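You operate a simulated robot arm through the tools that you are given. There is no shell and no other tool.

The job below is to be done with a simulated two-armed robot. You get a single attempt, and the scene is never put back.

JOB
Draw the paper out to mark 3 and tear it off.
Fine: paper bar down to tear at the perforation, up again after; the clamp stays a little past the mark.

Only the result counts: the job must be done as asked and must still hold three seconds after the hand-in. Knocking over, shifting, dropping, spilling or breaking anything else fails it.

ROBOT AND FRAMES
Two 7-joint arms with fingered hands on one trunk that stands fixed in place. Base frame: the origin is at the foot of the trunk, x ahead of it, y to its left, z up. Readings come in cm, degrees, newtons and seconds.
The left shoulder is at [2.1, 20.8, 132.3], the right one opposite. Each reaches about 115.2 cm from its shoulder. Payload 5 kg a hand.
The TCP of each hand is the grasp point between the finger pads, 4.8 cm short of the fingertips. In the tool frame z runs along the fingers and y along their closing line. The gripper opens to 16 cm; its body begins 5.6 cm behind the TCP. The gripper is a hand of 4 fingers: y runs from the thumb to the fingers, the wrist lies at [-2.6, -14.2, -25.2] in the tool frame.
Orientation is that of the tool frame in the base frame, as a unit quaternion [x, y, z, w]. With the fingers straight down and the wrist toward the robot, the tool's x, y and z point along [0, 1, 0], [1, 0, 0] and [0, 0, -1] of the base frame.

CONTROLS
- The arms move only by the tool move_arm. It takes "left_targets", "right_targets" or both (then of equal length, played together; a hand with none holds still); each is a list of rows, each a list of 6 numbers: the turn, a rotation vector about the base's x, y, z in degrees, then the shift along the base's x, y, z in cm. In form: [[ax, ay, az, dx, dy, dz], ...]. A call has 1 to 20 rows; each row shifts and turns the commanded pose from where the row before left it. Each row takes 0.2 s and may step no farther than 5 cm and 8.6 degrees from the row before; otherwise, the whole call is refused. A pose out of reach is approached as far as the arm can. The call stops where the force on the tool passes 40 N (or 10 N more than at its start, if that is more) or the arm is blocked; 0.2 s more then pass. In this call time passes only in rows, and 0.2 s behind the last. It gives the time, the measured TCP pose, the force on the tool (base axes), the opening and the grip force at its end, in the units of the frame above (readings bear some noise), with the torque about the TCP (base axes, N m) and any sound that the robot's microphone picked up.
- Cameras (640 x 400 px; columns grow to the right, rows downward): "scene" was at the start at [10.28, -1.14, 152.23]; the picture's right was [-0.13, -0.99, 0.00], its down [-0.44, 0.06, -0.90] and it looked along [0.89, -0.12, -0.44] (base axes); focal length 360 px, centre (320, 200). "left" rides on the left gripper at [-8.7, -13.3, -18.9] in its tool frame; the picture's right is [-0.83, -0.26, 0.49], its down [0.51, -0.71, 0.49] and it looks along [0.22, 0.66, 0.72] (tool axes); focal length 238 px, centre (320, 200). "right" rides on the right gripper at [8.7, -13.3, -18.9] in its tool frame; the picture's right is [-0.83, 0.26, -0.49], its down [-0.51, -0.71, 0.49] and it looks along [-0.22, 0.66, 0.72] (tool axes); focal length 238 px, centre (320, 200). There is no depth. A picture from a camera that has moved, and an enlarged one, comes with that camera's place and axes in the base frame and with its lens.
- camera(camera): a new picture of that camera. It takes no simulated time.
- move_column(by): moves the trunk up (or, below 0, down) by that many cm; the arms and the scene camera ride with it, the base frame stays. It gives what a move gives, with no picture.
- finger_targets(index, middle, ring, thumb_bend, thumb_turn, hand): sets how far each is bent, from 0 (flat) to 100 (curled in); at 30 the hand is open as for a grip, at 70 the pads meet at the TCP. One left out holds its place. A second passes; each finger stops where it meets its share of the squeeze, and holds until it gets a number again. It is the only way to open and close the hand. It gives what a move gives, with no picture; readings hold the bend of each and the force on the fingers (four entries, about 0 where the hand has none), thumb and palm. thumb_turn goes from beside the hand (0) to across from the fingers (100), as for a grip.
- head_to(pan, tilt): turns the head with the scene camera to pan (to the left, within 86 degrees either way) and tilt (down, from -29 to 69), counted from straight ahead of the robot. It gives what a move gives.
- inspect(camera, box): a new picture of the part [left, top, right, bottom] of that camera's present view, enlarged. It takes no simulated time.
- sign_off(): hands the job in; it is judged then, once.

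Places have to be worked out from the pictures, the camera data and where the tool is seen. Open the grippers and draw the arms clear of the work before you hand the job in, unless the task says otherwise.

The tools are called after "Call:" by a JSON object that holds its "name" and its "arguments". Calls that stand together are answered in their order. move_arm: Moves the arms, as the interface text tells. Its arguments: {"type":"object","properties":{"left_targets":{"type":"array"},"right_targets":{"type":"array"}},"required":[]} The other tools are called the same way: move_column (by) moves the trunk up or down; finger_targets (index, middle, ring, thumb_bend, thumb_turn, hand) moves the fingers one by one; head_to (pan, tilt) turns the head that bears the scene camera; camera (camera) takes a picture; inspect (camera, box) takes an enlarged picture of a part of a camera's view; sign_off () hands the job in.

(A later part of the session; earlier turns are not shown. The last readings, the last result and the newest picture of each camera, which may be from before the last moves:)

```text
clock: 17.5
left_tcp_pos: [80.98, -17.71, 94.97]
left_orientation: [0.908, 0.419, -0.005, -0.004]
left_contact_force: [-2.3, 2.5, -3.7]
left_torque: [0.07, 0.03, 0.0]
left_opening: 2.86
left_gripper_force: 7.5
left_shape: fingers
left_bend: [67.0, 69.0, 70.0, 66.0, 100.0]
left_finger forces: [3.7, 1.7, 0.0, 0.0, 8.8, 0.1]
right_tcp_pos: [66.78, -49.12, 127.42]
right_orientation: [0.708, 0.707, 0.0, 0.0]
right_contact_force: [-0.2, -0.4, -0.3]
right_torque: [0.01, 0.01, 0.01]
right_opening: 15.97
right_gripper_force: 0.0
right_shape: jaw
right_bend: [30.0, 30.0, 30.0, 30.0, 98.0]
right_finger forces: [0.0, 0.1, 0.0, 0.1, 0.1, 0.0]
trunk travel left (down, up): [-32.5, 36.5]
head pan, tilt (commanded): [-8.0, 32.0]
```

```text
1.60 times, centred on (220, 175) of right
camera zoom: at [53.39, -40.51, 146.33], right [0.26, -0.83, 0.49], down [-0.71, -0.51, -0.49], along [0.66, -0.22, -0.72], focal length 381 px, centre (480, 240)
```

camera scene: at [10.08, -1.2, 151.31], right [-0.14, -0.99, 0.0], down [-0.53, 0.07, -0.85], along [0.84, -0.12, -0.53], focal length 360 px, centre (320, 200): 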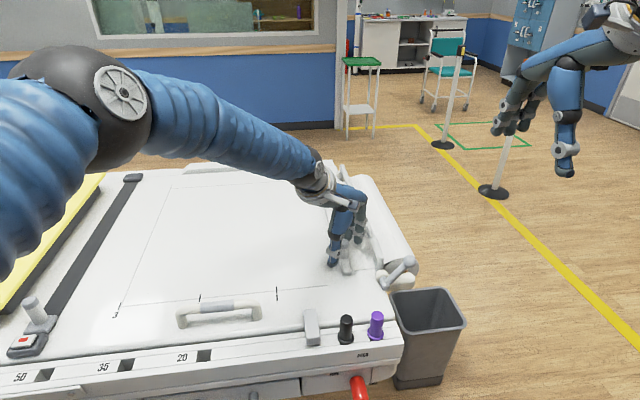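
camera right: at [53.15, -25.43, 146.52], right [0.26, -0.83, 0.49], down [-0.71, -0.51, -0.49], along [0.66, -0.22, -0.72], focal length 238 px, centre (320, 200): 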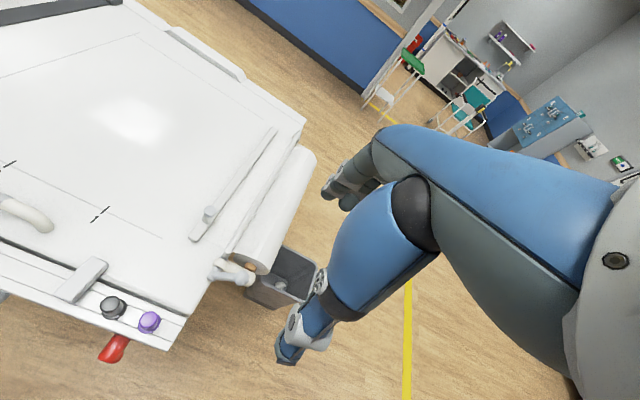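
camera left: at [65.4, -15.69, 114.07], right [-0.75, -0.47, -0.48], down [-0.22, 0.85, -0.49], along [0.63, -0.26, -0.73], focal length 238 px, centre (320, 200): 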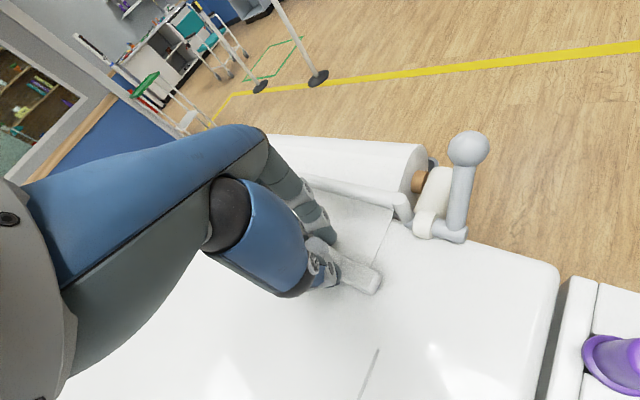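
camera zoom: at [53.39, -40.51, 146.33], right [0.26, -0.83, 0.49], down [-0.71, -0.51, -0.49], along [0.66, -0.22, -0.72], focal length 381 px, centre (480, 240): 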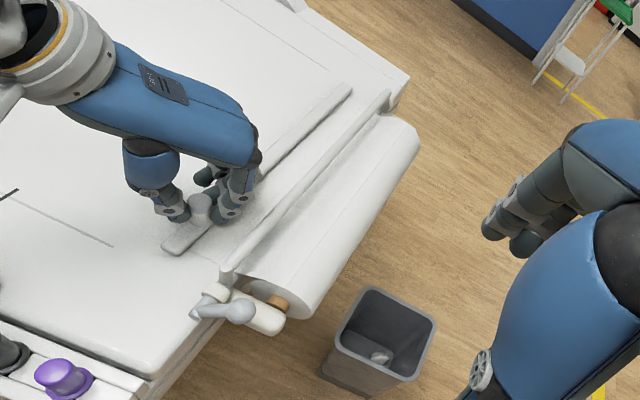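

The grip took hold: opening 2.86 cm, index and middle plus thumb on the knob. I firm up the squeeze a little and then test with a short pull along +y.

Call:
{"name": "finger_targets", "arguments": {"hand": "left", "index": 80, "middle": 80, "ring": 76, "thumb_bend": 78}}

Call:
{"name": "move_arm", "arguments": {"left_targets": [[0, 0, 0, 0, 0.5, 0], [0, 0, 0, 0, 0.8, 0], [0, 0, 0, 0, 0.8, 0], [0, 0, 0, 0, 0.8, 0], [0, 0, 0, 0, 0.8, 0]]}}

Call:
{"name": "camera", "arguments": {"camera": "left"}}

Call:
{"name": "inspect", "arguments": {"camera": "scene", "box": [280, 140, 440, 300]}}

Call:
{"name": "inspect", "arguments": {"camera": "right", "box": [100, 50, 340, 300]}}

```text
clock: 18.5
left_tcp_pos: [80.98, -17.72, 94.93]
left_orientation: [0.908, 0.419, -0.007, -0.003]
left_contact_force: [-0.1, 5.6, -8.0]
left_torque: [0.19, -0.03, -0.05]
left_opening: 2.69
left_gripper_force: 23.8
left_shape: fingers
left_bend: [66.0, 71.0, 76.0, 66.0, 100.0]
left_finger forces: [10.9, 10.3, 0.0, 0.1, 26.3, 0.0]
right_tcp_pos: [66.86, -49.03, 127.43]
right_orientation: [0.707, 0.707, -0.001, 0.0]
right_contact_force: [0.9, 0.3, 0.6]
right_torque: [0.0, 0.03, -0.01]
right_opening: 15.97
right_gripper_force: 0.1
right_shape: jaw
right_bend: [30.0, 30.0, 30.0, 30.0, 98.0]
right_finger forces: [0.0, 0.0, 0.0, 0.0, 0.0, 0.1]
trunk travel left (down, up): [-32.5, 36.5]
head pan, tilt (commanded): [-8.0, 32.0]
```

```text
clock: 19.7
left_tcp_pos: [80.93, -13.67, 95.04]
left_orientation: [0.908, 0.419, -0.007, -0.004]
left_contact_force: [2.7, 0.5, -16.7]
left_torque: [-0.11, -0.16, -0.06]
left_opening: 2.71
left_gripper_force: 23.3
left_shape: fingers
left_bend: [65.0, 71.0, 76.0, 67.0, 100.0]
left_finger forces: [12.9, 11.5, 0.0, 0.0, 21.6, 0.0]
right_tcp_pos: [66.88, -49.12, 127.41]
right_orientation: [0.707, 0.707, -0.001, 0.0]
right_contact_force: [-0.6, 0.0, 0.4]
right_torque: [-0.05, -0.01, -0.04]
right_opening: 15.99
right_gripper_force: 0.2
right_shape: jaw
right_bend: [30.0, 30.0, 30.0, 30.0, 98.0]
right_finger forces: [0.0, 0.0, 0.0, 0.0, 0.0, 0.0]
trunk travel left (down, up): [-32.5, 36.5]
head pan, tilt (commanded): [-8.0, 32.0]
```

```text
taken
camera left: at [65.42, -11.67, 114.08], right [-0.75, -0.47, -0.48], down [-0.22, 0.85, -0.49], along [0.63, -0.26, -0.73], focal length 238 px, centre (320, 200)
```

left: 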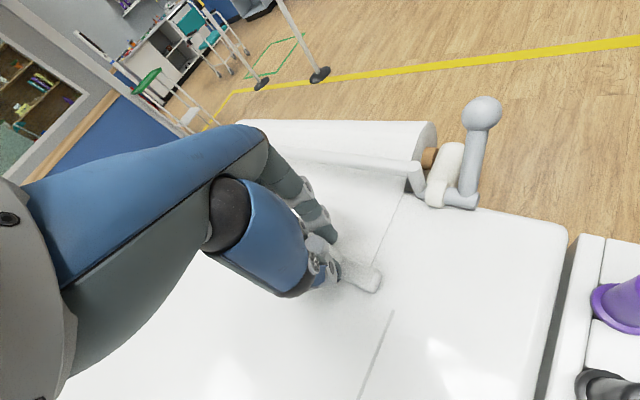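

```text
2.50 times, centred on (360, 220) of scene
camera zoom: at [10.22, -1.15, 151.29], right [-0.14, -0.99, 0.0], down [-0.53, 0.07, -0.85], along [0.84, -0.12, -0.53], focal length 899 px, centre (220, 150)
```

zoom: 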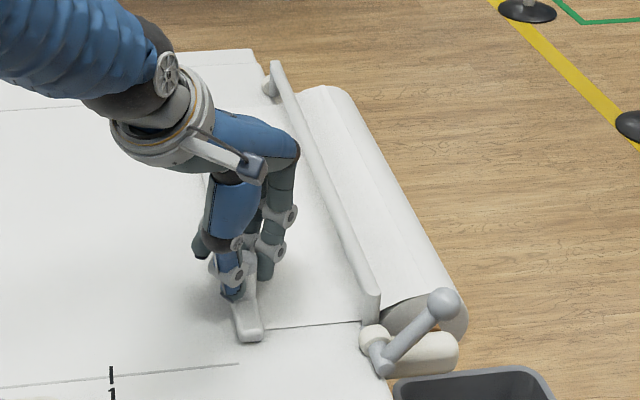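

```text
1.60 times, centred on (220, 175) of right
camera zoom: at [53.54, -40.47, 146.28], right [0.26, -0.83, 0.49], down [-0.71, -0.51, -0.49], along [0.65, -0.22, -0.72], focal length 381 px, centre (480, 240)
```

zoom: 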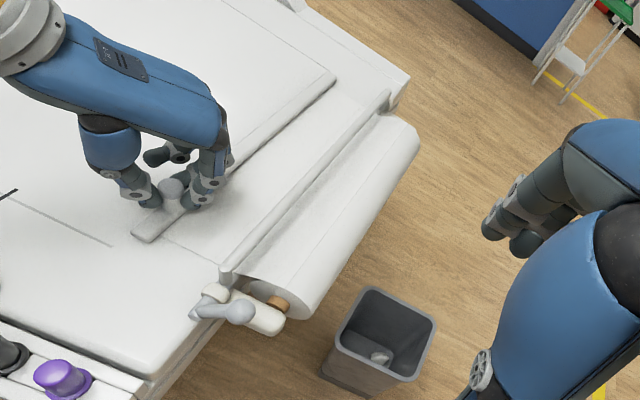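

The clamp follows the hand with almost no drawing force; there is a vertical load of ~17 N from the squeeze, so I ease down slightly while drawing on along +y.

Call:
{"name": "move_arm", "arguments": {"left_targets": [[0, 0, 0, 0, 1.5, -0.1], [0, 0, 0, 0, 1.5, -0.1], [0, 0, 0, 0, 1.5, -0.1], [0, 0, 0, 0, 1.5, 0], [0, 0, 0, 0, 1.5, 0], [0, 0, 0, 0, 1.5, 0], [0, 0, 0, 0, 1.5, 0], [0, 0, 0, 0, 1.5, 0], [0, 0, 0, 0, 1.5, 0], [0, 0, 0, 0, 1.5, 0]]}}

Call:
{"name": "camera", "arguments": {"camera": "scene"}}

Call:
{"name": "camera", "arguments": {"camera": "right"}}

```text
clock: 21.9
left_tcp_pos: [80.94, 1.2, 95.06]
left_orientation: [0.908, 0.419, -0.005, -0.003]
left_contact_force: [0.1, -1.7, 3.8]
left_torque: [-0.11, 0.01, -0.09]
left_opening: 2.68
left_gripper_force: 27.2
left_shape: fingers
left_bend: [65.0, 71.0, 76.0, 67.0, 100.0]
left_finger forces: [16.8, 11.9, 0.1, 0.1, 25.4, 0.0]
right_tcp_pos: [66.65, -49.09, 127.43]
right_orientation: [0.707, 0.708, 0.0, 0.0]
right_contact_force: [1.6, 0.1, -0.4]
right_torque: [-0.04, -0.02, 0.03]
right_opening: 15.98
right_gripper_force: 0.1
right_shape: jaw
right_bend: [30.0, 30.0, 30.0, 30.0, 98.0]
right_finger forces: [0.1, 0.1, 0.1, 0.1, 0.1, 0.1]
trunk travel left (down, up): [-32.5, 36.5]
head pan, tilt (commanded): [-8.0, 32.0]
```

```text
taken
camera scene: at [10.02, -1.17, 151.32], right [-0.14, -0.99, 0.0], down [-0.52, 0.07, -0.85], along [0.84, -0.12, -0.53], focal length 360 px, centre (320, 200)
```

scene: 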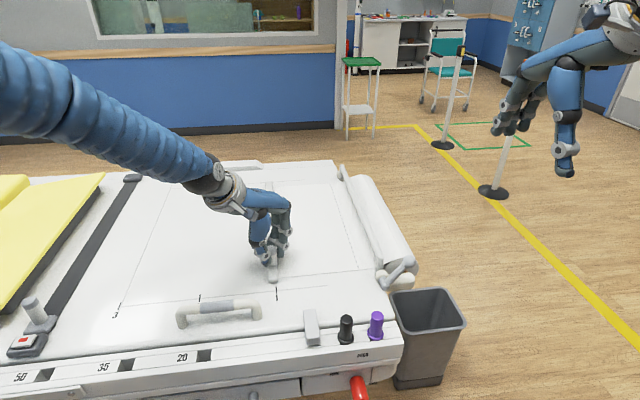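

```text
taken
camera right: at [53.33, -40.51, 146.37], right [0.26, -0.83, 0.49], down [-0.71, -0.51, -0.49], along [0.66, -0.22, -0.72], focal length 238 px, centre (320, 200)
```

right: 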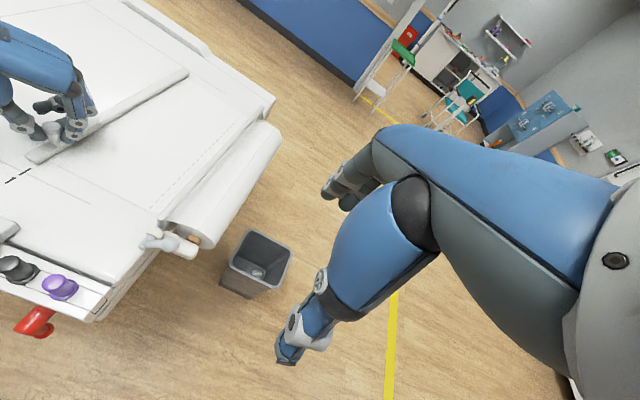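

The paper follows and the clamp is right at mark 1 with TCP y≈1.2. I zoom in to compare the clamp with the mark and look for the perforation.

Call:
{"name": "inspect", "arguments": {"camera": "scene", "box": [240, 160, 430, 310]}}

Call:
{"name": "inspect", "arguments": {"camera": "right", "box": [0, 50, 290, 260]}}

```text
2.67 times, centred on (335, 235) of scene
camera zoom: at [10.02, -1.17, 151.32], right [-0.14, -0.99, 0.0], down [-0.52, 0.07, -0.85], along [0.84, -0.12, -0.53], focal length 959 px, centre (280, 107)
```

zoom: 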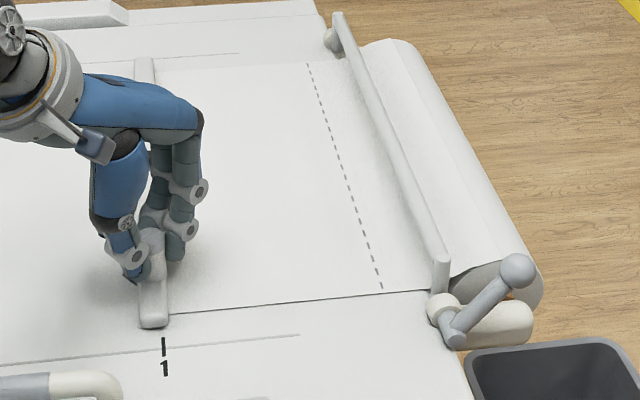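

```text
1.90 times, centred on (145, 155) of right
camera zoom: at [53.33, -40.51, 146.37], right [0.26, -0.83, 0.49], down [-0.71, -0.51, -0.49], along [0.66, -0.22, -0.72], focal length 454 px, centre (653, 286)
```

zoom: 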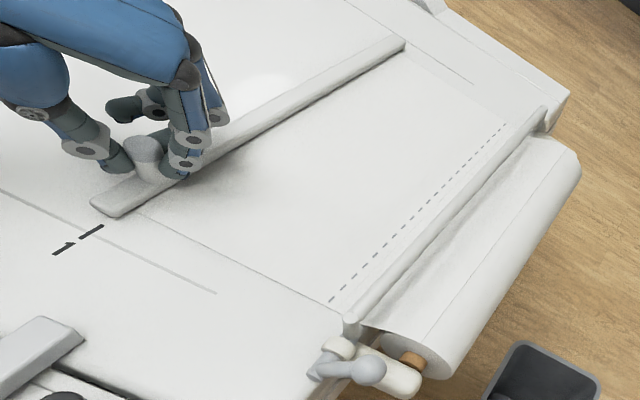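

The perforation line is visible at y≈-20.6 with the clamp at ≈1.4 (mark 1 at ≈0.6), so perforations are spaced like the marks and meet the bar's down position. I draw on toward mark 3, stopping just short to look.

Call:
{"name": "move_arm", "arguments": {"left_targets": [[0, 0, 0, 0, 1.6, 0], [0, 0, 0, 0, 1.6, 0], [0, 0, 0, 0, 1.6, 0], [0, 0, 0, 0, 1.6, 0], [0, 0, 0, 0, 1.6, 0], [0, 0, 0, 0, 1.6, 0], [0, 0, 0, 0, 1.6, 0], [0, 0, 0, 0, 1.6, 0], [0, 0, 0, 0, 1.6, 0], [0, 0, 0, 0, 1.6, 0]]}}

Call:
{"name": "camera", "arguments": {"camera": "scene"}}

```text
clock: 24.1
left_tcp_pos: [80.86, 17.35, 94.87]
left_orientation: [0.908, 0.419, -0.006, -0.004]
left_contact_force: [7.8, 2.7, 5.8]
left_torque: [-0.07, -0.37, -0.03]
left_opening: 2.69
left_gripper_force: 28.8
left_shape: fingers
left_bend: [65.0, 71.0, 76.0, 67.0, 100.0]
left_finger forces: [16.8, 16.8, 0.0, 0.0, 23.8, 0.1]
right_tcp_pos: [66.76, -49.12, 127.44]
right_orientation: [0.707, 0.708, 0.0, 0.0]
right_contact_force: [-1.0, 0.2, 1.2]
right_torque: [-0.03, -0.03, -0.04]
right_opening: 15.96
right_gripper_force: 0.0
right_shape: jaw
right_bend: [30.0, 30.0, 30.0, 30.0, 98.0]
right_finger forces: [0.0, 0.1, 0.1, 0.1, 0.0, 0.1]
trunk travel left (down, up): [-32.5, 36.5]
head pan, tilt (commanded): [-8.0, 32.0]
```

```text
taken
camera scene: at [10.07, -1.08, 151.31], right [-0.14, -0.99, 0.0], down [-0.53, 0.07, -0.85], along [0.84, -0.12, -0.53], focal length 360 px, centre (320, 200)
```

scene: 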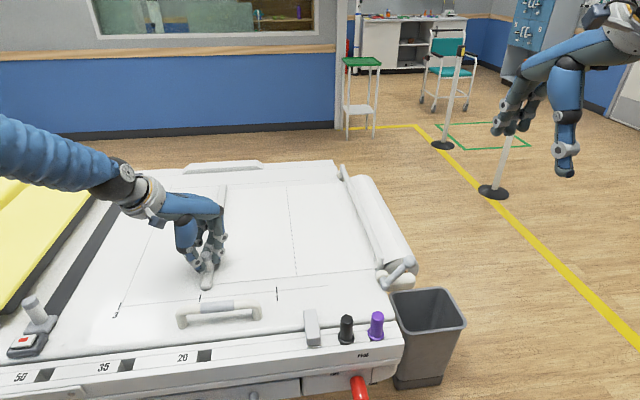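

All follows well; the first perforation is now out on the table. I draw another 16 cm, to just short of mark 3.

Call:
{"name": "move_arm", "arguments": {"left_targets": [[0, 0, 0, 0, 1.6, 0], [0, 0, 0, 0, 1.6, 0], [0, 0, 0, 0, 1.6, 0], [0, 0, 0, 0, 1.6, 0], [0, 0, 0, 0, 1.6, 0], [0, 0, 0, 0, 1.6, 0], [0, 0, 0, 0, 1.6, 0], [0, 0, 0, 0, 1.6, 0], [0, 0, 0, 0, 1.6, 0], [0, 0, 0, 0, 1.6, 0]]}}

Call:
{"name": "head_to", "arguments": {"pan": 0, "tilt": 45}}

Call:
{"name": "camera", "arguments": {"camera": "scene"}}

Call:
{"name": "inspect", "arguments": {"camera": "scene", "box": [80, 80, 280, 220]}}

Call:
{"name": "inspect", "arguments": {"camera": "scene", "box": [300, 40, 500, 220]}}

```text
clock: 26.3
left_tcp_pos: [80.84, 33.36, 94.85]
left_orientation: [0.908, 0.419, -0.006, -0.003]
left_contact_force: [-0.5, 0.8, 1.4]
left_torque: [-0.07, -0.02, -0.05]
left_opening: 2.7
left_gripper_force: 28.1
left_shape: fingers
left_bend: [65.0, 71.0, 76.0, 67.0, 100.0]
left_finger forces: [16.8, 13.2, 0.0, 0.0, 25.5, 0.0]
right_tcp_pos: [66.61, -48.95, 127.46]
right_orientation: [0.707, 0.707, 0.0, 0.001]
right_contact_force: [-0.7, -0.4, 0.5]
right_torque: [-0.09, -0.03, -0.02]
right_opening: 15.97
right_gripper_force: 0.0
right_shape: jaw
right_bend: [30.0, 30.0, 30.0, 30.0, 98.0]
right_finger forces: [0.1, 0.0, 0.0, 0.0, 0.1, 0.0]
trunk travel left (down, up): [-32.5, 36.5]
head pan, tilt (commanded): [-8.0, 32.0]
```

```text
clock: 27.0
left_tcp_pos: [80.87, 33.19, 94.77]
left_orientation: [0.908, 0.418, -0.005, -0.003]
left_contact_force: [-0.8, -0.1, 2.7]
left_torque: [-0.15, 0.0, -0.1]
left_opening: 2.67
left_gripper_force: 27.6
left_shape: fingers
left_bend: [65.0, 71.0, 76.0, 67.0, 100.0]
left_finger forces: [17.2, 13.1, 0.0, 0.0, 25.5, 0.0]
right_tcp_pos: [66.59, -48.98, 127.4]
right_orientation: [0.707, 0.707, -0.001, 0.0]
right_contact_force: [-0.3, 0.6, 0.3]
right_torque: [0.0, 0.01, -0.01]
right_opening: 15.97
right_gripper_force: 0.0
right_shape: jaw
right_bend: [30.0, 30.0, 30.0, 30.0, 98.0]
right_finger forces: [0.0, 0.1, 0.0, 0.0, 0.0, 0.0]
trunk travel left (down, up): [-32.5, 36.5]
head pan, tilt (commanded): [0.0, 45.0]
```

```text
taken
camera scene: at [9.31, 0.05, 149.37], right [0.0, -1.0, 0.0], down [-0.71, 0.0, -0.71], along [0.71, 0.0, -0.71], focal length 360 px, centre (320, 200)
```

scene: 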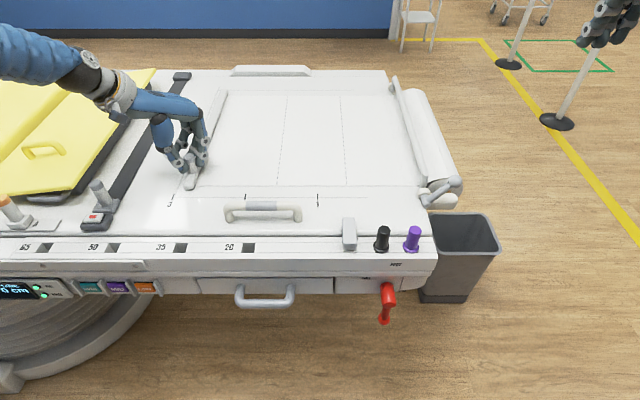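

```text
2.86 times, centred on (180, 150) of scene
camera zoom: at [9.31, 0.05, 149.37], right [0.0, -1.0, 0.0], down [-0.71, 0.0, -0.71], along [0.71, 0.0, -0.71], focal length 1027 px, centre (720, 343)
```

zoom: 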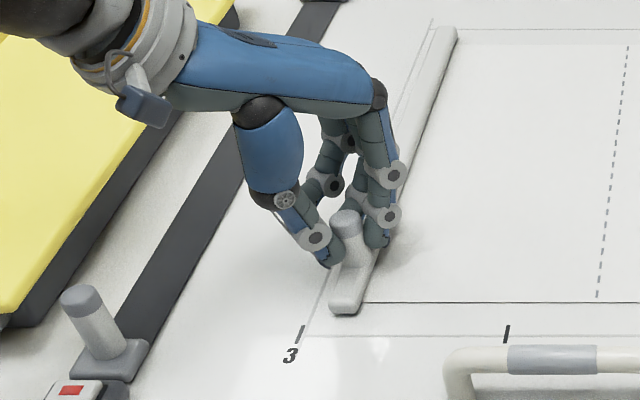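

```text
2.22 times, centred on (400, 130) of scene
camera zoom: at [9.31, 0.05, 149.37], right [0.0, -1.0, 0.0], down [-0.71, 0.0, -0.71], along [0.71, 0.0, -0.71], focal length 799 px, centre (142, 356)
```

zoom: 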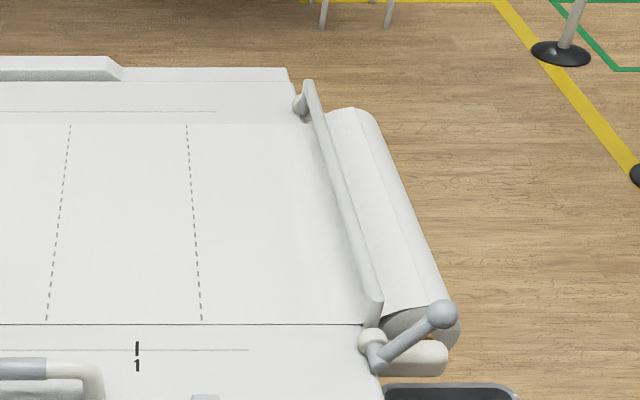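

The clamp sits at y≈33, mark 3 near y≈36. I zoom in on mark 3 to fix its position precisely.

Call:
{"name": "inspect", "arguments": {"camera": "scene", "box": [150, 160, 220, 215]}}

Call:
{"name": "inspect", "arguments": {"camera": "scene", "box": [230, 170, 340, 225]}}

Call:
{"name": "camera", "arguments": {"camera": "left"}}

```text
7.27 times, centred on (185, 188) of scene
camera zoom: at [9.31, 0.05, 149.37], right [0.0, -1.0, 0.0], down [-0.71, 0.0, -0.71], along [0.71, 0.0, -0.71], focal length 2615 px, centre (1302, 291)
```

zoom: 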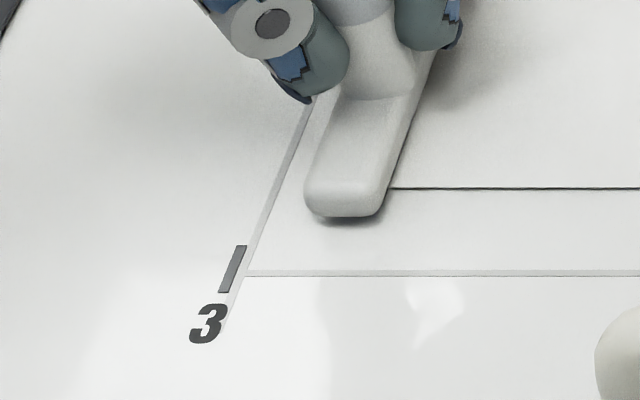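

```text
5.82 times, centred on (285, 198) of scene
camera zoom: at [9.31, 0.05, 149.37], right [0.0, -1.0, 0.0], down [-0.71, 0.0, -0.71], along [0.71, 0.0, -0.71], focal length 2092 px, centre (524, 214)
```

zoom: 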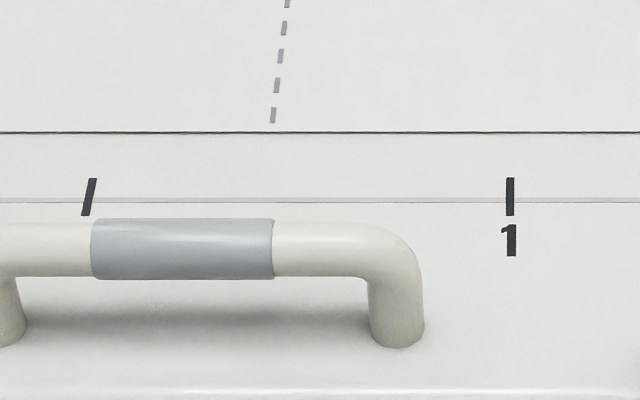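

```text
taken
camera left: at [65.29, 35.19, 113.94], right [-0.75, -0.47, -0.48], down [-0.22, 0.85, -0.49], along [0.63, -0.26, -0.73], focal length 238 px, centre (320, 200)
```

left: 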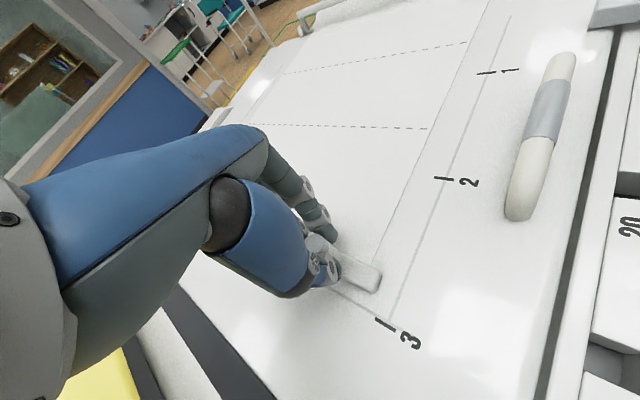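

Mark 3 works out at y≈36.3 and the clamp centre at ≈33.2 (TCP y minus ~0.1). I move the last 3.2 cm so the clamp sits on the mark, which brings the perforation to about -21.3, where the bar should come down.

Call:
{"name": "move_arm", "arguments": {"left_targets": [[0, 0, 0, 0, 0.8, 0], [0, 0, 0, 0, 0.8, 0], [0, 0, 0, 0, 0.8, 0], [0, 0, 0, 0, 0.8, 0]]}}

Call:
{"name": "inspect", "arguments": {"camera": "scene", "box": [150, 160, 220, 215]}}

Call:
{"name": "inspect", "arguments": {"camera": "scene", "box": [300, 40, 500, 220]}}

Call:
{"name": "camera", "arguments": {"camera": "left"}}

```text
clock: 28.0
left_tcp_pos: [80.89, 36.47, 94.83]
left_orientation: [0.908, 0.42, -0.004, -0.001]
left_contact_force: [-1.1, 3.6, 10.6]
left_torque: [0.04, 0.06, -0.08]
left_opening: 2.64
left_gripper_force: 29.5
left_shape: fingers
left_bend: [65.0, 71.0, 76.0, 67.0, 100.0]
left_finger forces: [16.5, 14.1, 0.0, 0.0, 27.6, 0.0]
right_tcp_pos: [66.66, -49.15, 127.52]
right_orientation: [0.707, 0.707, 0.001, 0.0]
right_contact_force: [-1.6, -0.4, -0.4]
right_torque: [-0.04, 0.0, -0.04]
right_opening: 15.99
right_gripper_force: 0.0
right_shape: jaw
right_bend: [30.0, 30.0, 30.0, 30.0, 98.0]
right_finger forces: [0.0, 0.0, 0.1, 0.0, 0.0, 0.1]
trunk travel left (down, up): [-32.5, 36.5]
head pan, tilt (commanded): [0.0, 45.0]
```

```text
7.27 times, centred on (185, 188) of scene
camera zoom: at [9.21, 0.12, 149.38], right [0.0, -1.0, 0.0], down [-0.71, 0.0, -0.71], along [0.71, 0.0, -0.71], focal length 2615 px, centre (1302, 291)
```

zoom: 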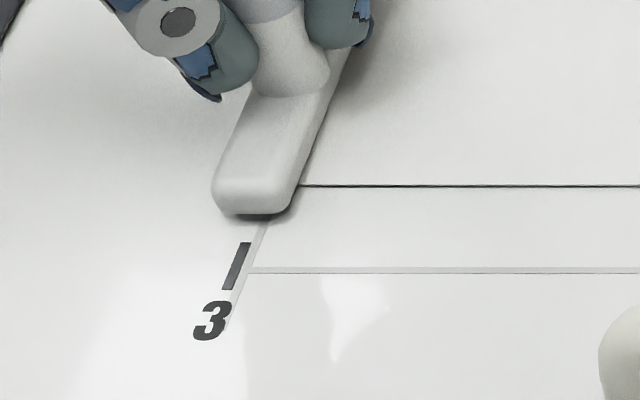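

```text
2.22 times, centred on (400, 130) of scene
camera zoom: at [9.21, 0.12, 149.38], right [0.0, -1.0, 0.0], down [-0.71, 0.0, -0.71], along [0.71, 0.0, -0.71], focal length 799 px, centre (142, 356)
```

zoom: 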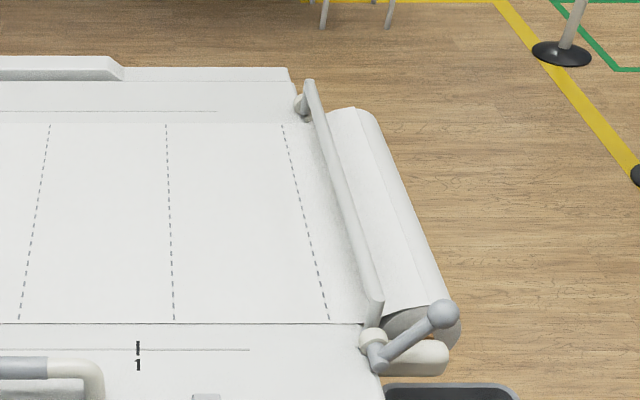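

```text
taken
camera left: at [65.24, 38.47, 113.87], right [-0.74, -0.47, -0.48], down [-0.22, 0.85, -0.49], along [0.63, -0.26, -0.73], focal length 238 px, centre (320, 200)
```

left: 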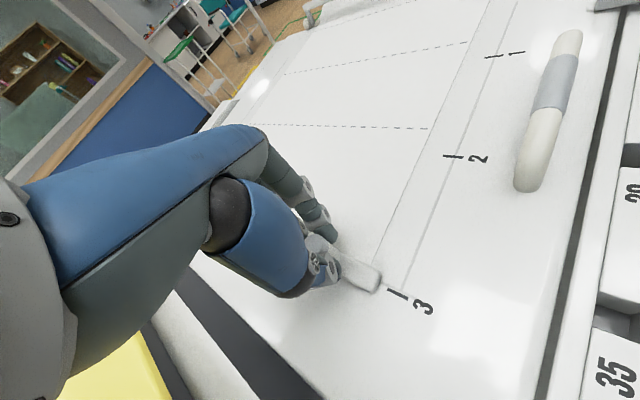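

The clamp is on mark 3 and the third perforation shows at y≈-21.5, beside the bar. The left hand holds; now I pre-close the right fingers and bring the right hand above the lever ball at about (71, -31.2, 93.5).

Call:
{"name": "finger_targets", "arguments": {"hand": "right", "index": 54, "middle": 54, "ring": 54, "thumb_bend": 54, "thumb_turn": 100}}

Call:
{"name": "move_arm", "arguments": {"right_targets": [[0, 0, 0, 0.7, 2.95, -3.5], [0, 0, 0, 0.7, 2.95, -3.5], [0, 0, 0, 0.7, 2.95, -3.5], [0, 0, 0, 0.7, 2.95, -3.5], [0, 0, 0, 0.7, 2.95, -3.5], [0, 0, 0, 0.7, 2.95, -3.5]]}}

Call:
{"name": "camera", "arguments": {"camera": "right"}}

Call:
{"name": "head_to", "arguments": {"pan": -15, "tilt": 40}}

Call:
{"name": "camera", "arguments": {"camera": "scene"}}

Call:
{"name": "inspect", "arguments": {"camera": "scene", "box": [260, 60, 440, 220]}}

```text
clock: 29.0
left_tcp_pos: [80.85, 36.24, 94.76]
left_orientation: [0.908, 0.419, -0.006, -0.003]
left_contact_force: [1.3, 4.4, 15.1]
left_torque: [0.05, -0.05, -0.04]
left_opening: 2.67
left_gripper_force: 30.1
left_shape: fingers
left_bend: [65.0, 71.0, 76.0, 67.0, 100.0]
left_finger forces: [16.9, 15.6, 0.0, 0.0, 27.8, 0.0]
right_tcp_pos: [66.61, -49.13, 127.47]
right_orientation: [0.707, 0.707, 0.0, 0.0]
right_contact_force: [0.6, -0.6, -0.8]
right_torque: [0.0, 0.03, -0.01]
right_opening: 7.53
right_gripper_force: 0.2
right_shape: fingers
right_bend: [54.0, 54.0, 54.0, 54.0, 100.0]
right_finger forces: [0.1, 0.0, 0.0, 0.0, 0.1, 0.0]
trunk travel left (down, up): [-32.5, 36.5]
head pan, tilt (commanded): [0.0, 45.0]
```

```text
clock: 30.4
left_tcp_pos: [80.92, 36.29, 94.86]
left_orientation: [0.908, 0.42, -0.005, -0.002]
left_contact_force: [6.0, 2.0, 15.2]
left_torque: [-0.07, -0.13, -0.02]
left_opening: 2.62
left_gripper_force: 32.0
left_shape: fingers
left_bend: [65.0, 71.0, 76.0, 67.0, 100.0]
left_finger forces: [18.7, 17.3, 0.0, 0.0, 26.3, 0.0]
right_tcp_pos: [70.74, -30.99, 106.83]
right_orientation: [0.708, 0.706, 0.002, 0.001]
right_contact_force: [1.6, -0.2, 1.9]
right_torque: [-0.08, 0.07, 0.0]
right_opening: 7.52
right_gripper_force: 0.0
right_shape: fingers
right_bend: [54.0, 54.0, 54.0, 54.0, 100.0]
right_finger forces: [0.0, 0.0, 0.0, 0.1, 0.0, 0.0]
trunk travel left (down, up): [-32.5, 36.5]
head pan, tilt (commanded): [0.0, 45.0]
```

```text
taken
camera right: at [57.37, -22.47, 125.79], right [0.26, -0.83, 0.49], down [-0.71, -0.51, -0.49], along [0.66, -0.22, -0.72], focal length 238 px, centre (320, 200)
```

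right: 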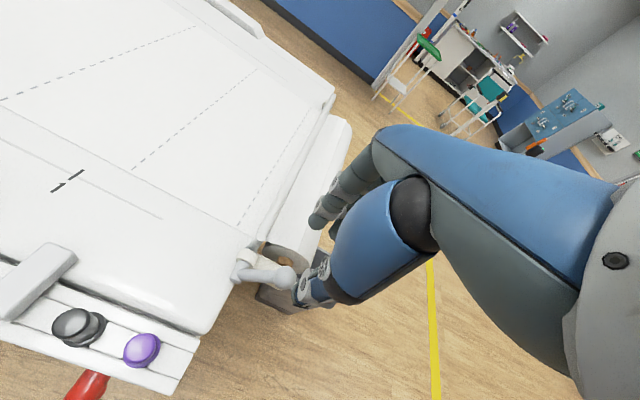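

```text
clock: 31.2
left_tcp_pos: [80.94, 36.32, 94.78]
left_orientation: [0.908, 0.419, -0.006, -0.003]
left_contact_force: [4.5, 2.7, 17.1]
left_torque: [0.01, -0.19, 0.0]
left_opening: 2.65
left_gripper_force: 31.3
left_shape: fingers
left_bend: [65.0, 71.0, 76.0, 68.0, 100.0]
left_finger forces: [18.4, 17.9, 0.1, 0.0, 26.4, 0.0]
right_tcp_pos: [70.68, -30.95, 106.9]
right_orientation: [0.707, 0.707, 0.0, 0.0]
right_contact_force: [-0.1, -0.2, -0.2]
right_torque: [0.03, -0.01, 0.04]
right_opening: 7.51
right_gripper_force: 0.1
right_shape: fingers
right_bend: [54.0, 54.0, 54.0, 54.0, 100.0]
right_finger forces: [0.1, 0.0, 0.1, 0.0, 0.0, 0.0]
trunk travel left (down, up): [-32.5, 36.5]
head pan, tilt (commanded): [-15.0, 40.0]
```

```text
taken
camera scene: at [9.32, -2.13, 150.1], right [-0.26, -0.97, 0.0], down [-0.62, 0.17, -0.77], along [0.74, -0.2, -0.64], focal length 360 px, centre (320, 200)
```

scene: 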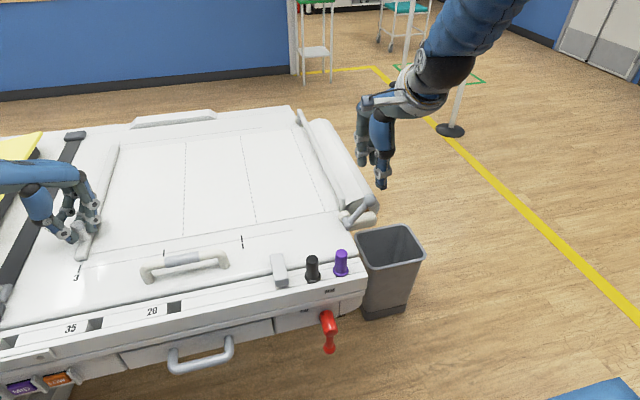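

```text
2.50 times, centred on (350, 140) of scene
camera zoom: at [9.32, -2.13, 150.1], right [-0.26, -0.97, 0.0], down [-0.62, 0.17, -0.77], along [0.74, -0.2, -0.64], focal length 899 px, centre (245, 350)
```

zoom: 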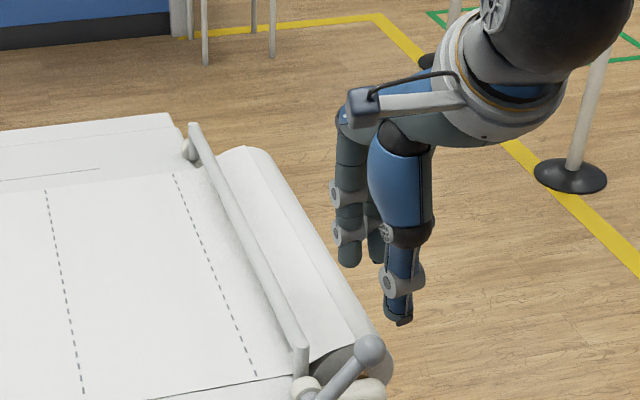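

The left hand still holds at mark 3. I zoom into the right camera to refine the ball's place relative to the thumb and fingers.

Call:
{"name": "inspect", "arguments": {"camera": "right", "box": [200, 180, 380, 320]}}

Call:
{"name": "inspect", "arguments": {"camera": "scene", "box": [310, 140, 410, 240]}}

```text
2.86 times, centred on (290, 250) of right
camera zoom: at [57.34, -22.56, 125.76], right [0.26, -0.83, 0.49], down [-0.71, -0.51, -0.49], along [0.66, -0.22, -0.72], focal length 681 px, centre (406, 57)
```

zoom: 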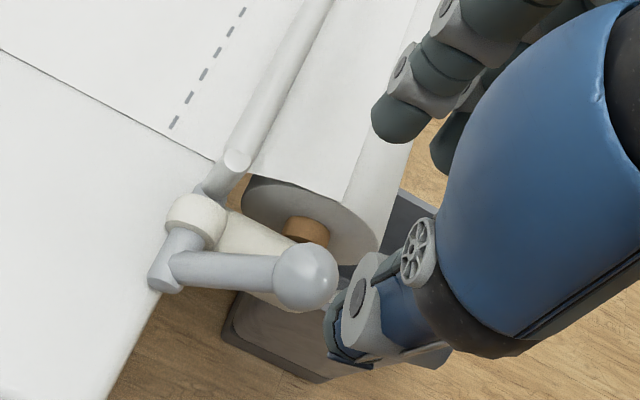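

```text
4.00 times, centred on (360, 190) of scene
camera zoom: at [9.32, -2.13, 150.1], right [-0.26, -0.97, 0.0], down [-0.62, 0.17, -0.77], along [0.74, -0.2, -0.64], focal length 1438 px, centre (160, 240)
```

zoom: 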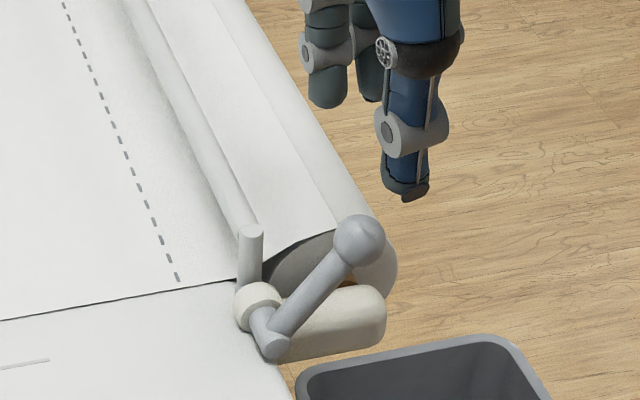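

The ball refines to about (71.2, -31.4, 93.4), radius ~1.6, with the roll end close behind it at x≈76 (top ≈92.5). Pinching there is tight, so I'll push the lever sideways with closed fingers from its -y side: first I close the right hand and move it to y≈-38 at this height, and ease the left hand's vertical load.

Call:
{"name": "finger_targets", "arguments": {"hand": "right", "index": 70, "middle": 70, "ring": 70, "thumb_bend": 68}}

Call:
{"name": "move_arm", "arguments": {"right_targets": [[0, 0, 0, 0, -3.5, 0], [0, 0, 0, 0, -3.5, 0]], "left_targets": [[0, 0, 0, 0, 0, 0.1], [0, 0, 0, 0, 0, 0.1]]}}

Call:
{"name": "inspect", "arguments": {"camera": "right", "box": [160, 120, 400, 330]}}

Call:
{"name": "inspect", "arguments": {"camera": "scene", "box": [300, 80, 440, 240]}}

Call:
{"name": "camera", "arguments": {"camera": "left"}}

```text
clock: 32.2
left_tcp_pos: [80.96, 36.32, 94.78]
left_orientation: [0.908, 0.418, -0.006, -0.003]
left_contact_force: [6.1, 3.9, 17.5]
left_torque: [0.02, -0.17, 0.02]
left_opening: 2.66
left_gripper_force: 31.5
left_shape: fingers
left_bend: [65.0, 71.0, 76.0, 68.0, 100.0]
left_finger forces: [18.3, 18.6, 0.0, 0.0, 26.6, 0.1]
right_tcp_pos: [70.71, -31.05, 106.86]
right_orientation: [0.707, 0.707, 0.0, 0.0]
right_contact_force: [1.1, 0.2, -0.1]
right_torque: [-0.01, 0.02, -0.01]
right_opening: 1.69
right_gripper_force: 0.1
right_shape: fingers
right_bend: [70.0, 70.0, 70.0, 68.0, 100.0]
right_finger forces: [0.1, 0.1, 0.0, 0.0, 0.0, 0.0]
trunk travel left (down, up): [-32.5, 36.5]
head pan, tilt (commanded): [-15.0, 40.0]
```

```text
clock: 32.8
left_tcp_pos: [80.76, 36.28, 94.81]
left_orientation: [0.908, 0.418, -0.006, -0.004]
left_contact_force: [9.8, 0.5, 7.9]
left_torque: [-0.01, -0.33, -0.01]
left_opening: 2.65
left_gripper_force: 29.8
left_shape: fingers
left_bend: [64.0, 71.0, 76.0, 68.0, 100.0]
left_finger forces: [18.4, 18.8, 0.0, 0.0, 23.3, 0.0]
right_tcp_pos: [70.69, -38.14, 106.47]
right_orientation: [0.707, 0.707, 0.001, -0.001]
right_contact_force: [0.6, -0.7, 0.8]
right_torque: [0.0, 0.0, -0.01]
right_opening: 1.72
right_gripper_force: 0.2
right_shape: fingers
right_bend: [70.0, 70.0, 70.0, 68.0, 100.0]
right_finger forces: [0.0, 0.0, 0.0, 0.0, 0.0, 0.0]
trunk travel left (down, up): [-32.5, 36.5]
head pan, tilt (commanded): [-15.0, 40.0]
```

```text
1.90 times, centred on (280, 225) of right
camera zoom: at [57.45, -29.55, 125.44], right [0.26, -0.84, 0.49], down [-0.71, -0.51, -0.49], along [0.66, -0.22, -0.72], focal length 454 px, centre (396, 152)
```

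zoom: 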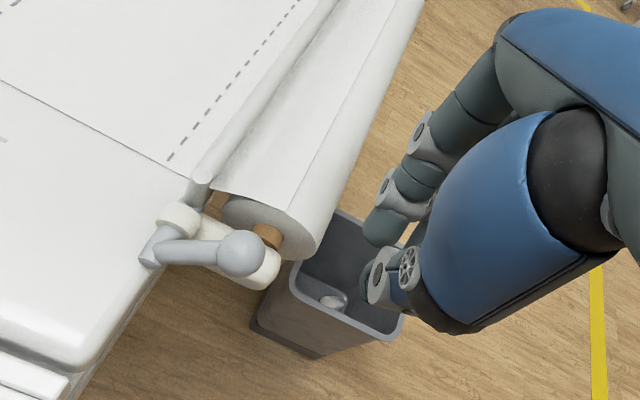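

```text
2.50 times, centred on (370, 160) of scene
camera zoom: at [9.44, -2.24, 150.07], right [-0.26, -0.97, 0.0], down [-0.62, 0.17, -0.77], along [0.74, -0.2, -0.64], focal length 899 px, centre (195, 300)
```

zoom: 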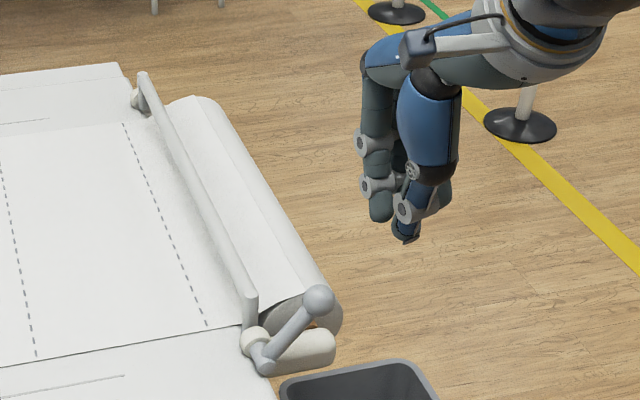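

```text
taken
camera left: at [65.27, 38.24, 113.91], right [-0.75, -0.47, -0.48], down [-0.22, 0.85, -0.49], along [0.63, -0.26, -0.73], focal length 238 px, centre (320, 200)
```

left: 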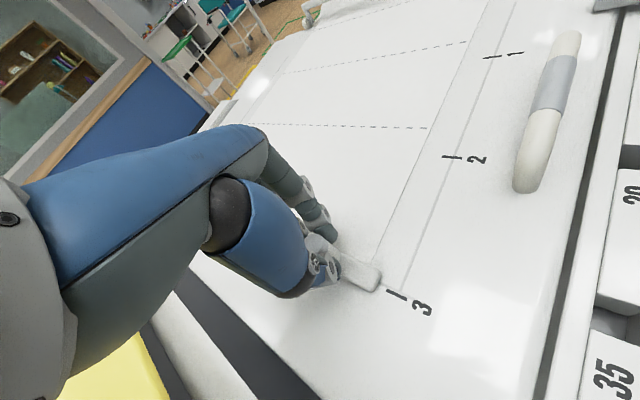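

The right hand is closed at (70.7, -38.1, 106.5), beside the ball's column. I lower it straight to TCP z≈96.5 on the -y side of the ball.

Call:
{"name": "move_arm", "arguments": {"right_targets": [[0, 0, 0, 0, 0, -2.5], [0, 0, 0, 0, 0, -2.5], [0, 0, 0, 0, 0, -2.5], [0, 0, 0, 0, 0, -2.4]]}}

Call:
{"name": "inspect", "arguments": {"camera": "right", "box": [160, 120, 400, 330]}}

Call:
{"name": "inspect", "arguments": {"camera": "scene", "box": [300, 120, 420, 240]}}

```text
clock: 33.8
left_tcp_pos: [80.88, 36.21, 94.78]
left_orientation: [0.908, 0.418, -0.006, -0.005]
left_contact_force: [6.3, 2.2, 2.8]
left_torque: [-0.03, -0.34, 0.03]
left_opening: 2.7
left_gripper_force: 29.2
left_shape: fingers
left_bend: [64.0, 71.0, 76.0, 68.0, 100.0]
left_finger forces: [17.7, 17.9, 0.0, 0.1, 23.5, 0.0]
right_tcp_pos: [70.79, -38.34, 96.62]
right_orientation: [0.707, 0.707, 0.001, 0.001]
right_contact_force: [0.3, -0.3, 1.1]
right_torque: [-0.03, 0.03, 0.02]
right_opening: 1.72
right_gripper_force: 0.1
right_shape: fingers
right_bend: [70.0, 70.0, 70.0, 68.0, 100.0]
right_finger forces: [0.1, 0.1, 0.1, 0.1, 0.0, 0.2]
trunk travel left (down, up): [-32.5, 36.5]
head pan, tilt (commanded): [-15.0, 40.0]
```

```text
1.90 times, centred on (280, 225) of right
camera zoom: at [57.55, -29.78, 115.41], right [0.26, -0.83, 0.49], down [-0.71, -0.51, -0.49], along [0.66, -0.22, -0.72], focal length 454 px, centre (396, 152)
```

zoom: 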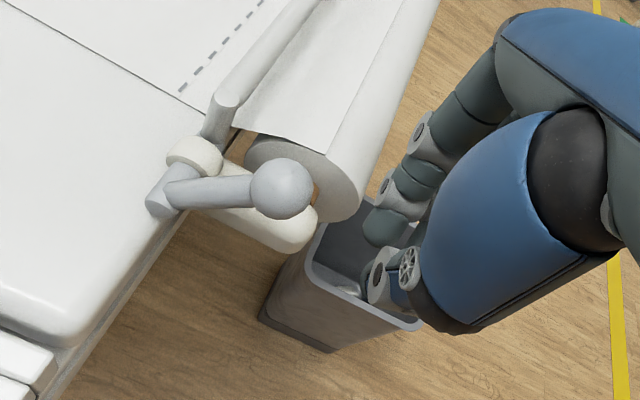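

```text
3.33 times, centred on (360, 180) of scene
camera zoom: at [9.44, -2.15, 150.08], right [-0.26, -0.97, 0.0], down [-0.62, 0.17, -0.77], along [0.74, -0.2, -0.64], focal length 1199 px, centre (187, 267)
```

zoom: 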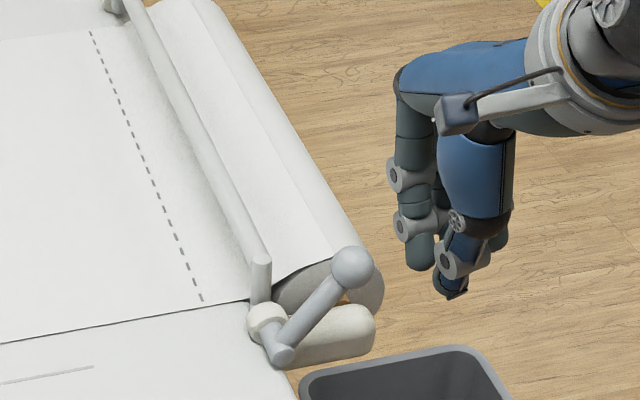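

The index finger's side is about 3.5 cm from the ball, slightly farther in x. I shift 1 cm toward the robot, drop slightly, and start pushing along +y gently.

Call:
{"name": "move_arm", "arguments": {"right_targets": [[0, 0, 0, -0.5, 0.5, -0.3], [0, 0, 0, -0.5, 0.5, -0.3], [0, 0, 0, 0, 0.8, 0], [0, 0, 0, 0, 0.8, 0], [0, 0, 0, 0, 0.8, 0], [0, 0, 0, 0, 0.8, 0]]}}

Call:
{"name": "inspect", "arguments": {"camera": "right", "box": [160, 120, 400, 330]}}

Call:
{"name": "inspect", "arguments": {"camera": "scene", "box": [300, 120, 420, 240]}}

```text
clock: 35.2
left_tcp_pos: [80.92, 36.33, 94.88]
left_orientation: [0.908, 0.418, -0.007, -0.003]
left_contact_force: [4.6, 3.4, 0.7]
left_torque: [0.0, -0.16, -0.03]
left_opening: 2.67
left_gripper_force: 29.6
left_shape: fingers
left_bend: [64.0, 71.0, 76.0, 68.0, 100.0]
left_finger forces: [17.1, 16.5, 0.0, 0.0, 24.3, 0.1]
right_tcp_pos: [69.99, -34.01, 95.87]
right_orientation: [0.707, 0.708, -0.001, 0.0]
right_contact_force: [0.0, 0.0, -0.5]
right_torque: [-0.03, -0.02, 0.04]
right_opening: 1.69
right_gripper_force: 0.0
right_shape: fingers
right_bend: [70.0, 70.0, 70.0, 68.0, 100.0]
right_finger forces: [0.0, 0.0, 0.0, 0.0, 0.0, 0.0]
trunk travel left (down, up): [-32.5, 36.5]
head pan, tilt (commanded): [-15.0, 40.0]
```

```text
1.90 times, centred on (280, 225) of right
camera zoom: at [56.71, -25.48, 114.86], right [0.26, -0.83, 0.49], down [-0.71, -0.51, -0.49], along [0.66, -0.22, -0.72], focal length 454 px, centre (396, 152)
```

zoom: 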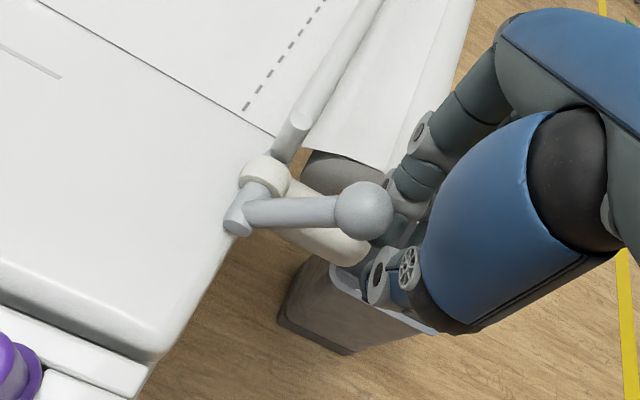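

```text
3.33 times, centred on (360, 180) of scene
camera zoom: at [9.43, -2.08, 150.09], right [-0.26, -0.97, 0.0], down [-0.62, 0.17, -0.77], along [0.74, -0.2, -0.64], focal length 1199 px, centre (187, 267)
```

zoom: 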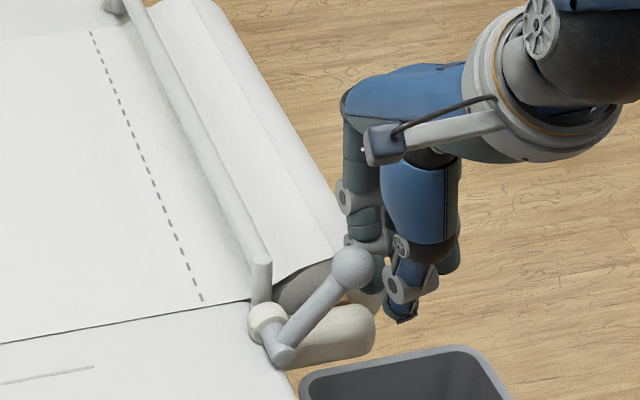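

No contact yet: the index tip and thumb tip lie either side of the ball's x, so the ball will be cradled between them as I push. I continue along +y.

Call:
{"name": "move_arm", "arguments": {"right_targets": [[0, 0, 0, 0.1, 0.6, 0], [0, 0, 0, 0, 0.6, 0], [0, 0, 0, 0, 0.6, 0], [0, 0, 0, 0, 0.6, 0], [0, 0, 0, 0, 0.6, 0], [0, 0, 0, 0, 0.6, 0]]}}

Call:
{"name": "inspect", "arguments": {"camera": "right", "box": [160, 120, 400, 330]}}

Call:
{"name": "inspect", "arguments": {"camera": "scene", "box": [300, 120, 420, 240]}}

```text
clock: 36.6
left_tcp_pos: [80.83, 36.34, 94.84]
left_orientation: [0.908, 0.42, -0.006, -0.004]
left_contact_force: [2.2, 4.6, -1.2]
left_torque: [0.05, -0.1, -0.03]
left_opening: 2.67
left_gripper_force: 28.8
left_shape: fingers
left_bend: [65.0, 71.0, 76.0, 68.0, 100.0]
left_finger forces: [16.3, 16.2, 0.1, 0.0, 24.8, 0.0]
right_tcp_pos: [70.09, -30.4, 96.02]
right_orientation: [0.708, 0.706, -0.001, 0.0]
right_contact_force: [-0.5, -3.7, 1.8]
right_torque: [-0.06, -0.02, -0.02]
right_opening: 1.92
right_gripper_force: 3.3
right_shape: fingers
right_bend: [69.0, 70.0, 70.0, 68.0, 100.0]
right_finger forces: [3.8, 0.0, 0.1, 0.1, 1.9, 0.0]
trunk travel left (down, up): [-32.5, 36.5]
head pan, tilt (commanded): [-15.0, 40.0]
```

```text
1.90 times, centred on (280, 225) of right
camera zoom: at [56.68, -21.91, 114.91], right [0.26, -0.83, 0.49], down [-0.71, -0.51, -0.49], along [0.66, -0.22, -0.72], focal length 454 px, centre (396, 152)
```

zoom: 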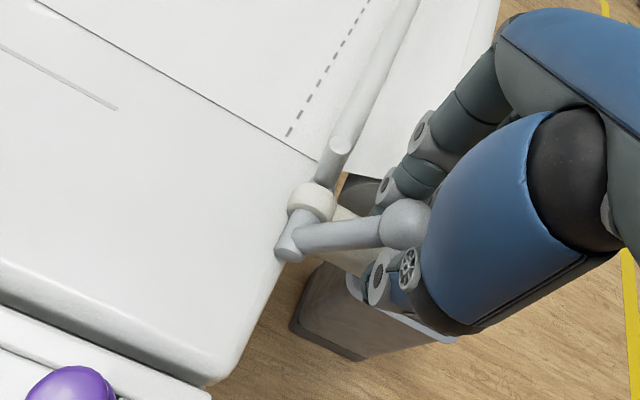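

```text
3.33 times, centred on (360, 180) of scene
camera zoom: at [9.43, -2.1, 150.09], right [-0.26, -0.97, 0.0], down [-0.62, 0.17, -0.77], along [0.74, -0.2, -0.64], focal length 1199 px, centre (187, 267)
```

zoom: 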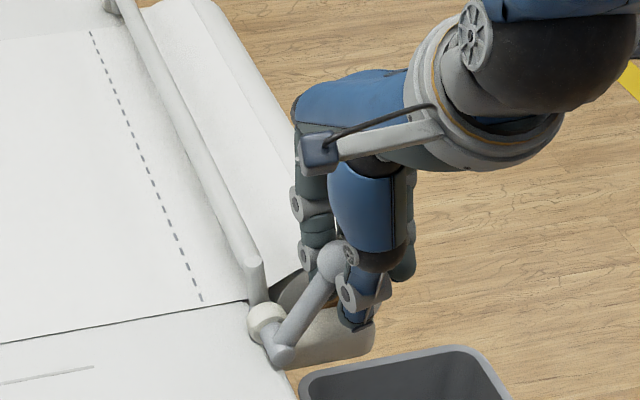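

The ball is cradled and turning with only ~4 N; the bar has begun to lean over. I keep pushing along +y.

Call:
{"name": "move_arm", "arguments": {"right_targets": [[0, 0, 0, 0, 0.7, 0], [0, 0, 0, 0, 0.7, 0], [0, 0, 0, 0, 0.7, 0], [0, 0, 0, 0, 0.7, 0], [0, 0, 0, 0, 0.7, 0], [0, 0, 0, 0, 0.7, 0]]}}

Call:
{"name": "inspect", "arguments": {"camera": "right", "box": [160, 120, 400, 330]}}

Call:
{"name": "inspect", "arguments": {"camera": "scene", "box": [280, 80, 420, 240]}}

```text
clock: 38.0
left_tcp_pos: [80.83, 36.35, 94.91]
left_orientation: [0.908, 0.419, -0.006, -0.002]
left_contact_force: [1.8, 4.0, -1.9]
left_torque: [0.01, -0.05, -0.01]
left_opening: 2.65
left_gripper_force: 28.4
left_shape: fingers
left_bend: [65.0, 71.0, 76.0, 68.0, 100.0]
left_finger forces: [16.7, 15.6, 0.0, 0.0, 24.5, 0.0]
right_tcp_pos: [70.01, -26.25, 95.95]
right_orientation: [0.707, 0.707, -0.001, 0.0]
right_contact_force: [-0.1, -0.4, 0.0]
right_torque: [0.01, -0.01, -0.03]
right_opening: 1.72
right_gripper_force: 0.0
right_shape: fingers
right_bend: [70.0, 70.0, 70.0, 68.0, 100.0]
right_finger forces: [0.0, 0.0, 0.1, 0.0, 0.0, 0.1]
trunk travel left (down, up): [-32.5, 36.5]
head pan, tilt (commanded): [-15.0, 40.0]
```

```text
1.90 times, centred on (280, 225) of right
camera zoom: at [56.68, -17.69, 114.86], right [0.26, -0.83, 0.49], down [-0.71, -0.51, -0.49], along [0.66, -0.22, -0.72], focal length 454 px, centre (396, 152)
```

zoom: 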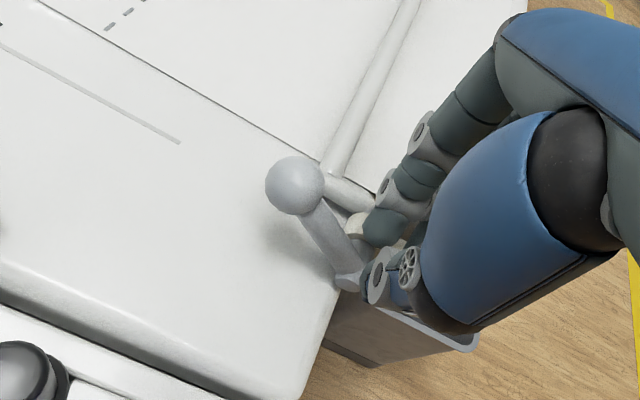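

```text
2.50 times, centred on (350, 160) of scene
camera zoom: at [9.43, -2.05, 150.09], right [-0.26, -0.97, 0.0], down [-0.62, 0.17, -0.77], along [0.74, -0.2, -0.64], focal length 899 px, centre (245, 300)
```

zoom: 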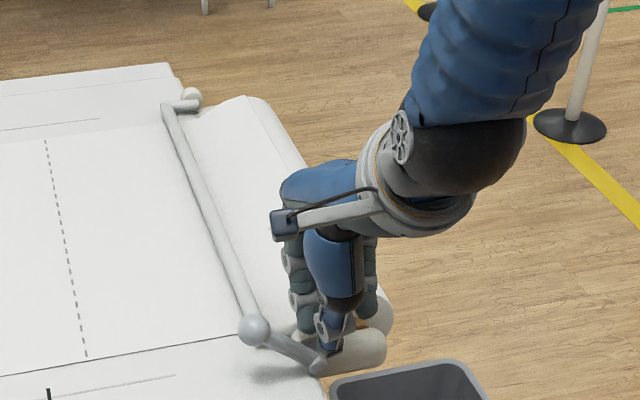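

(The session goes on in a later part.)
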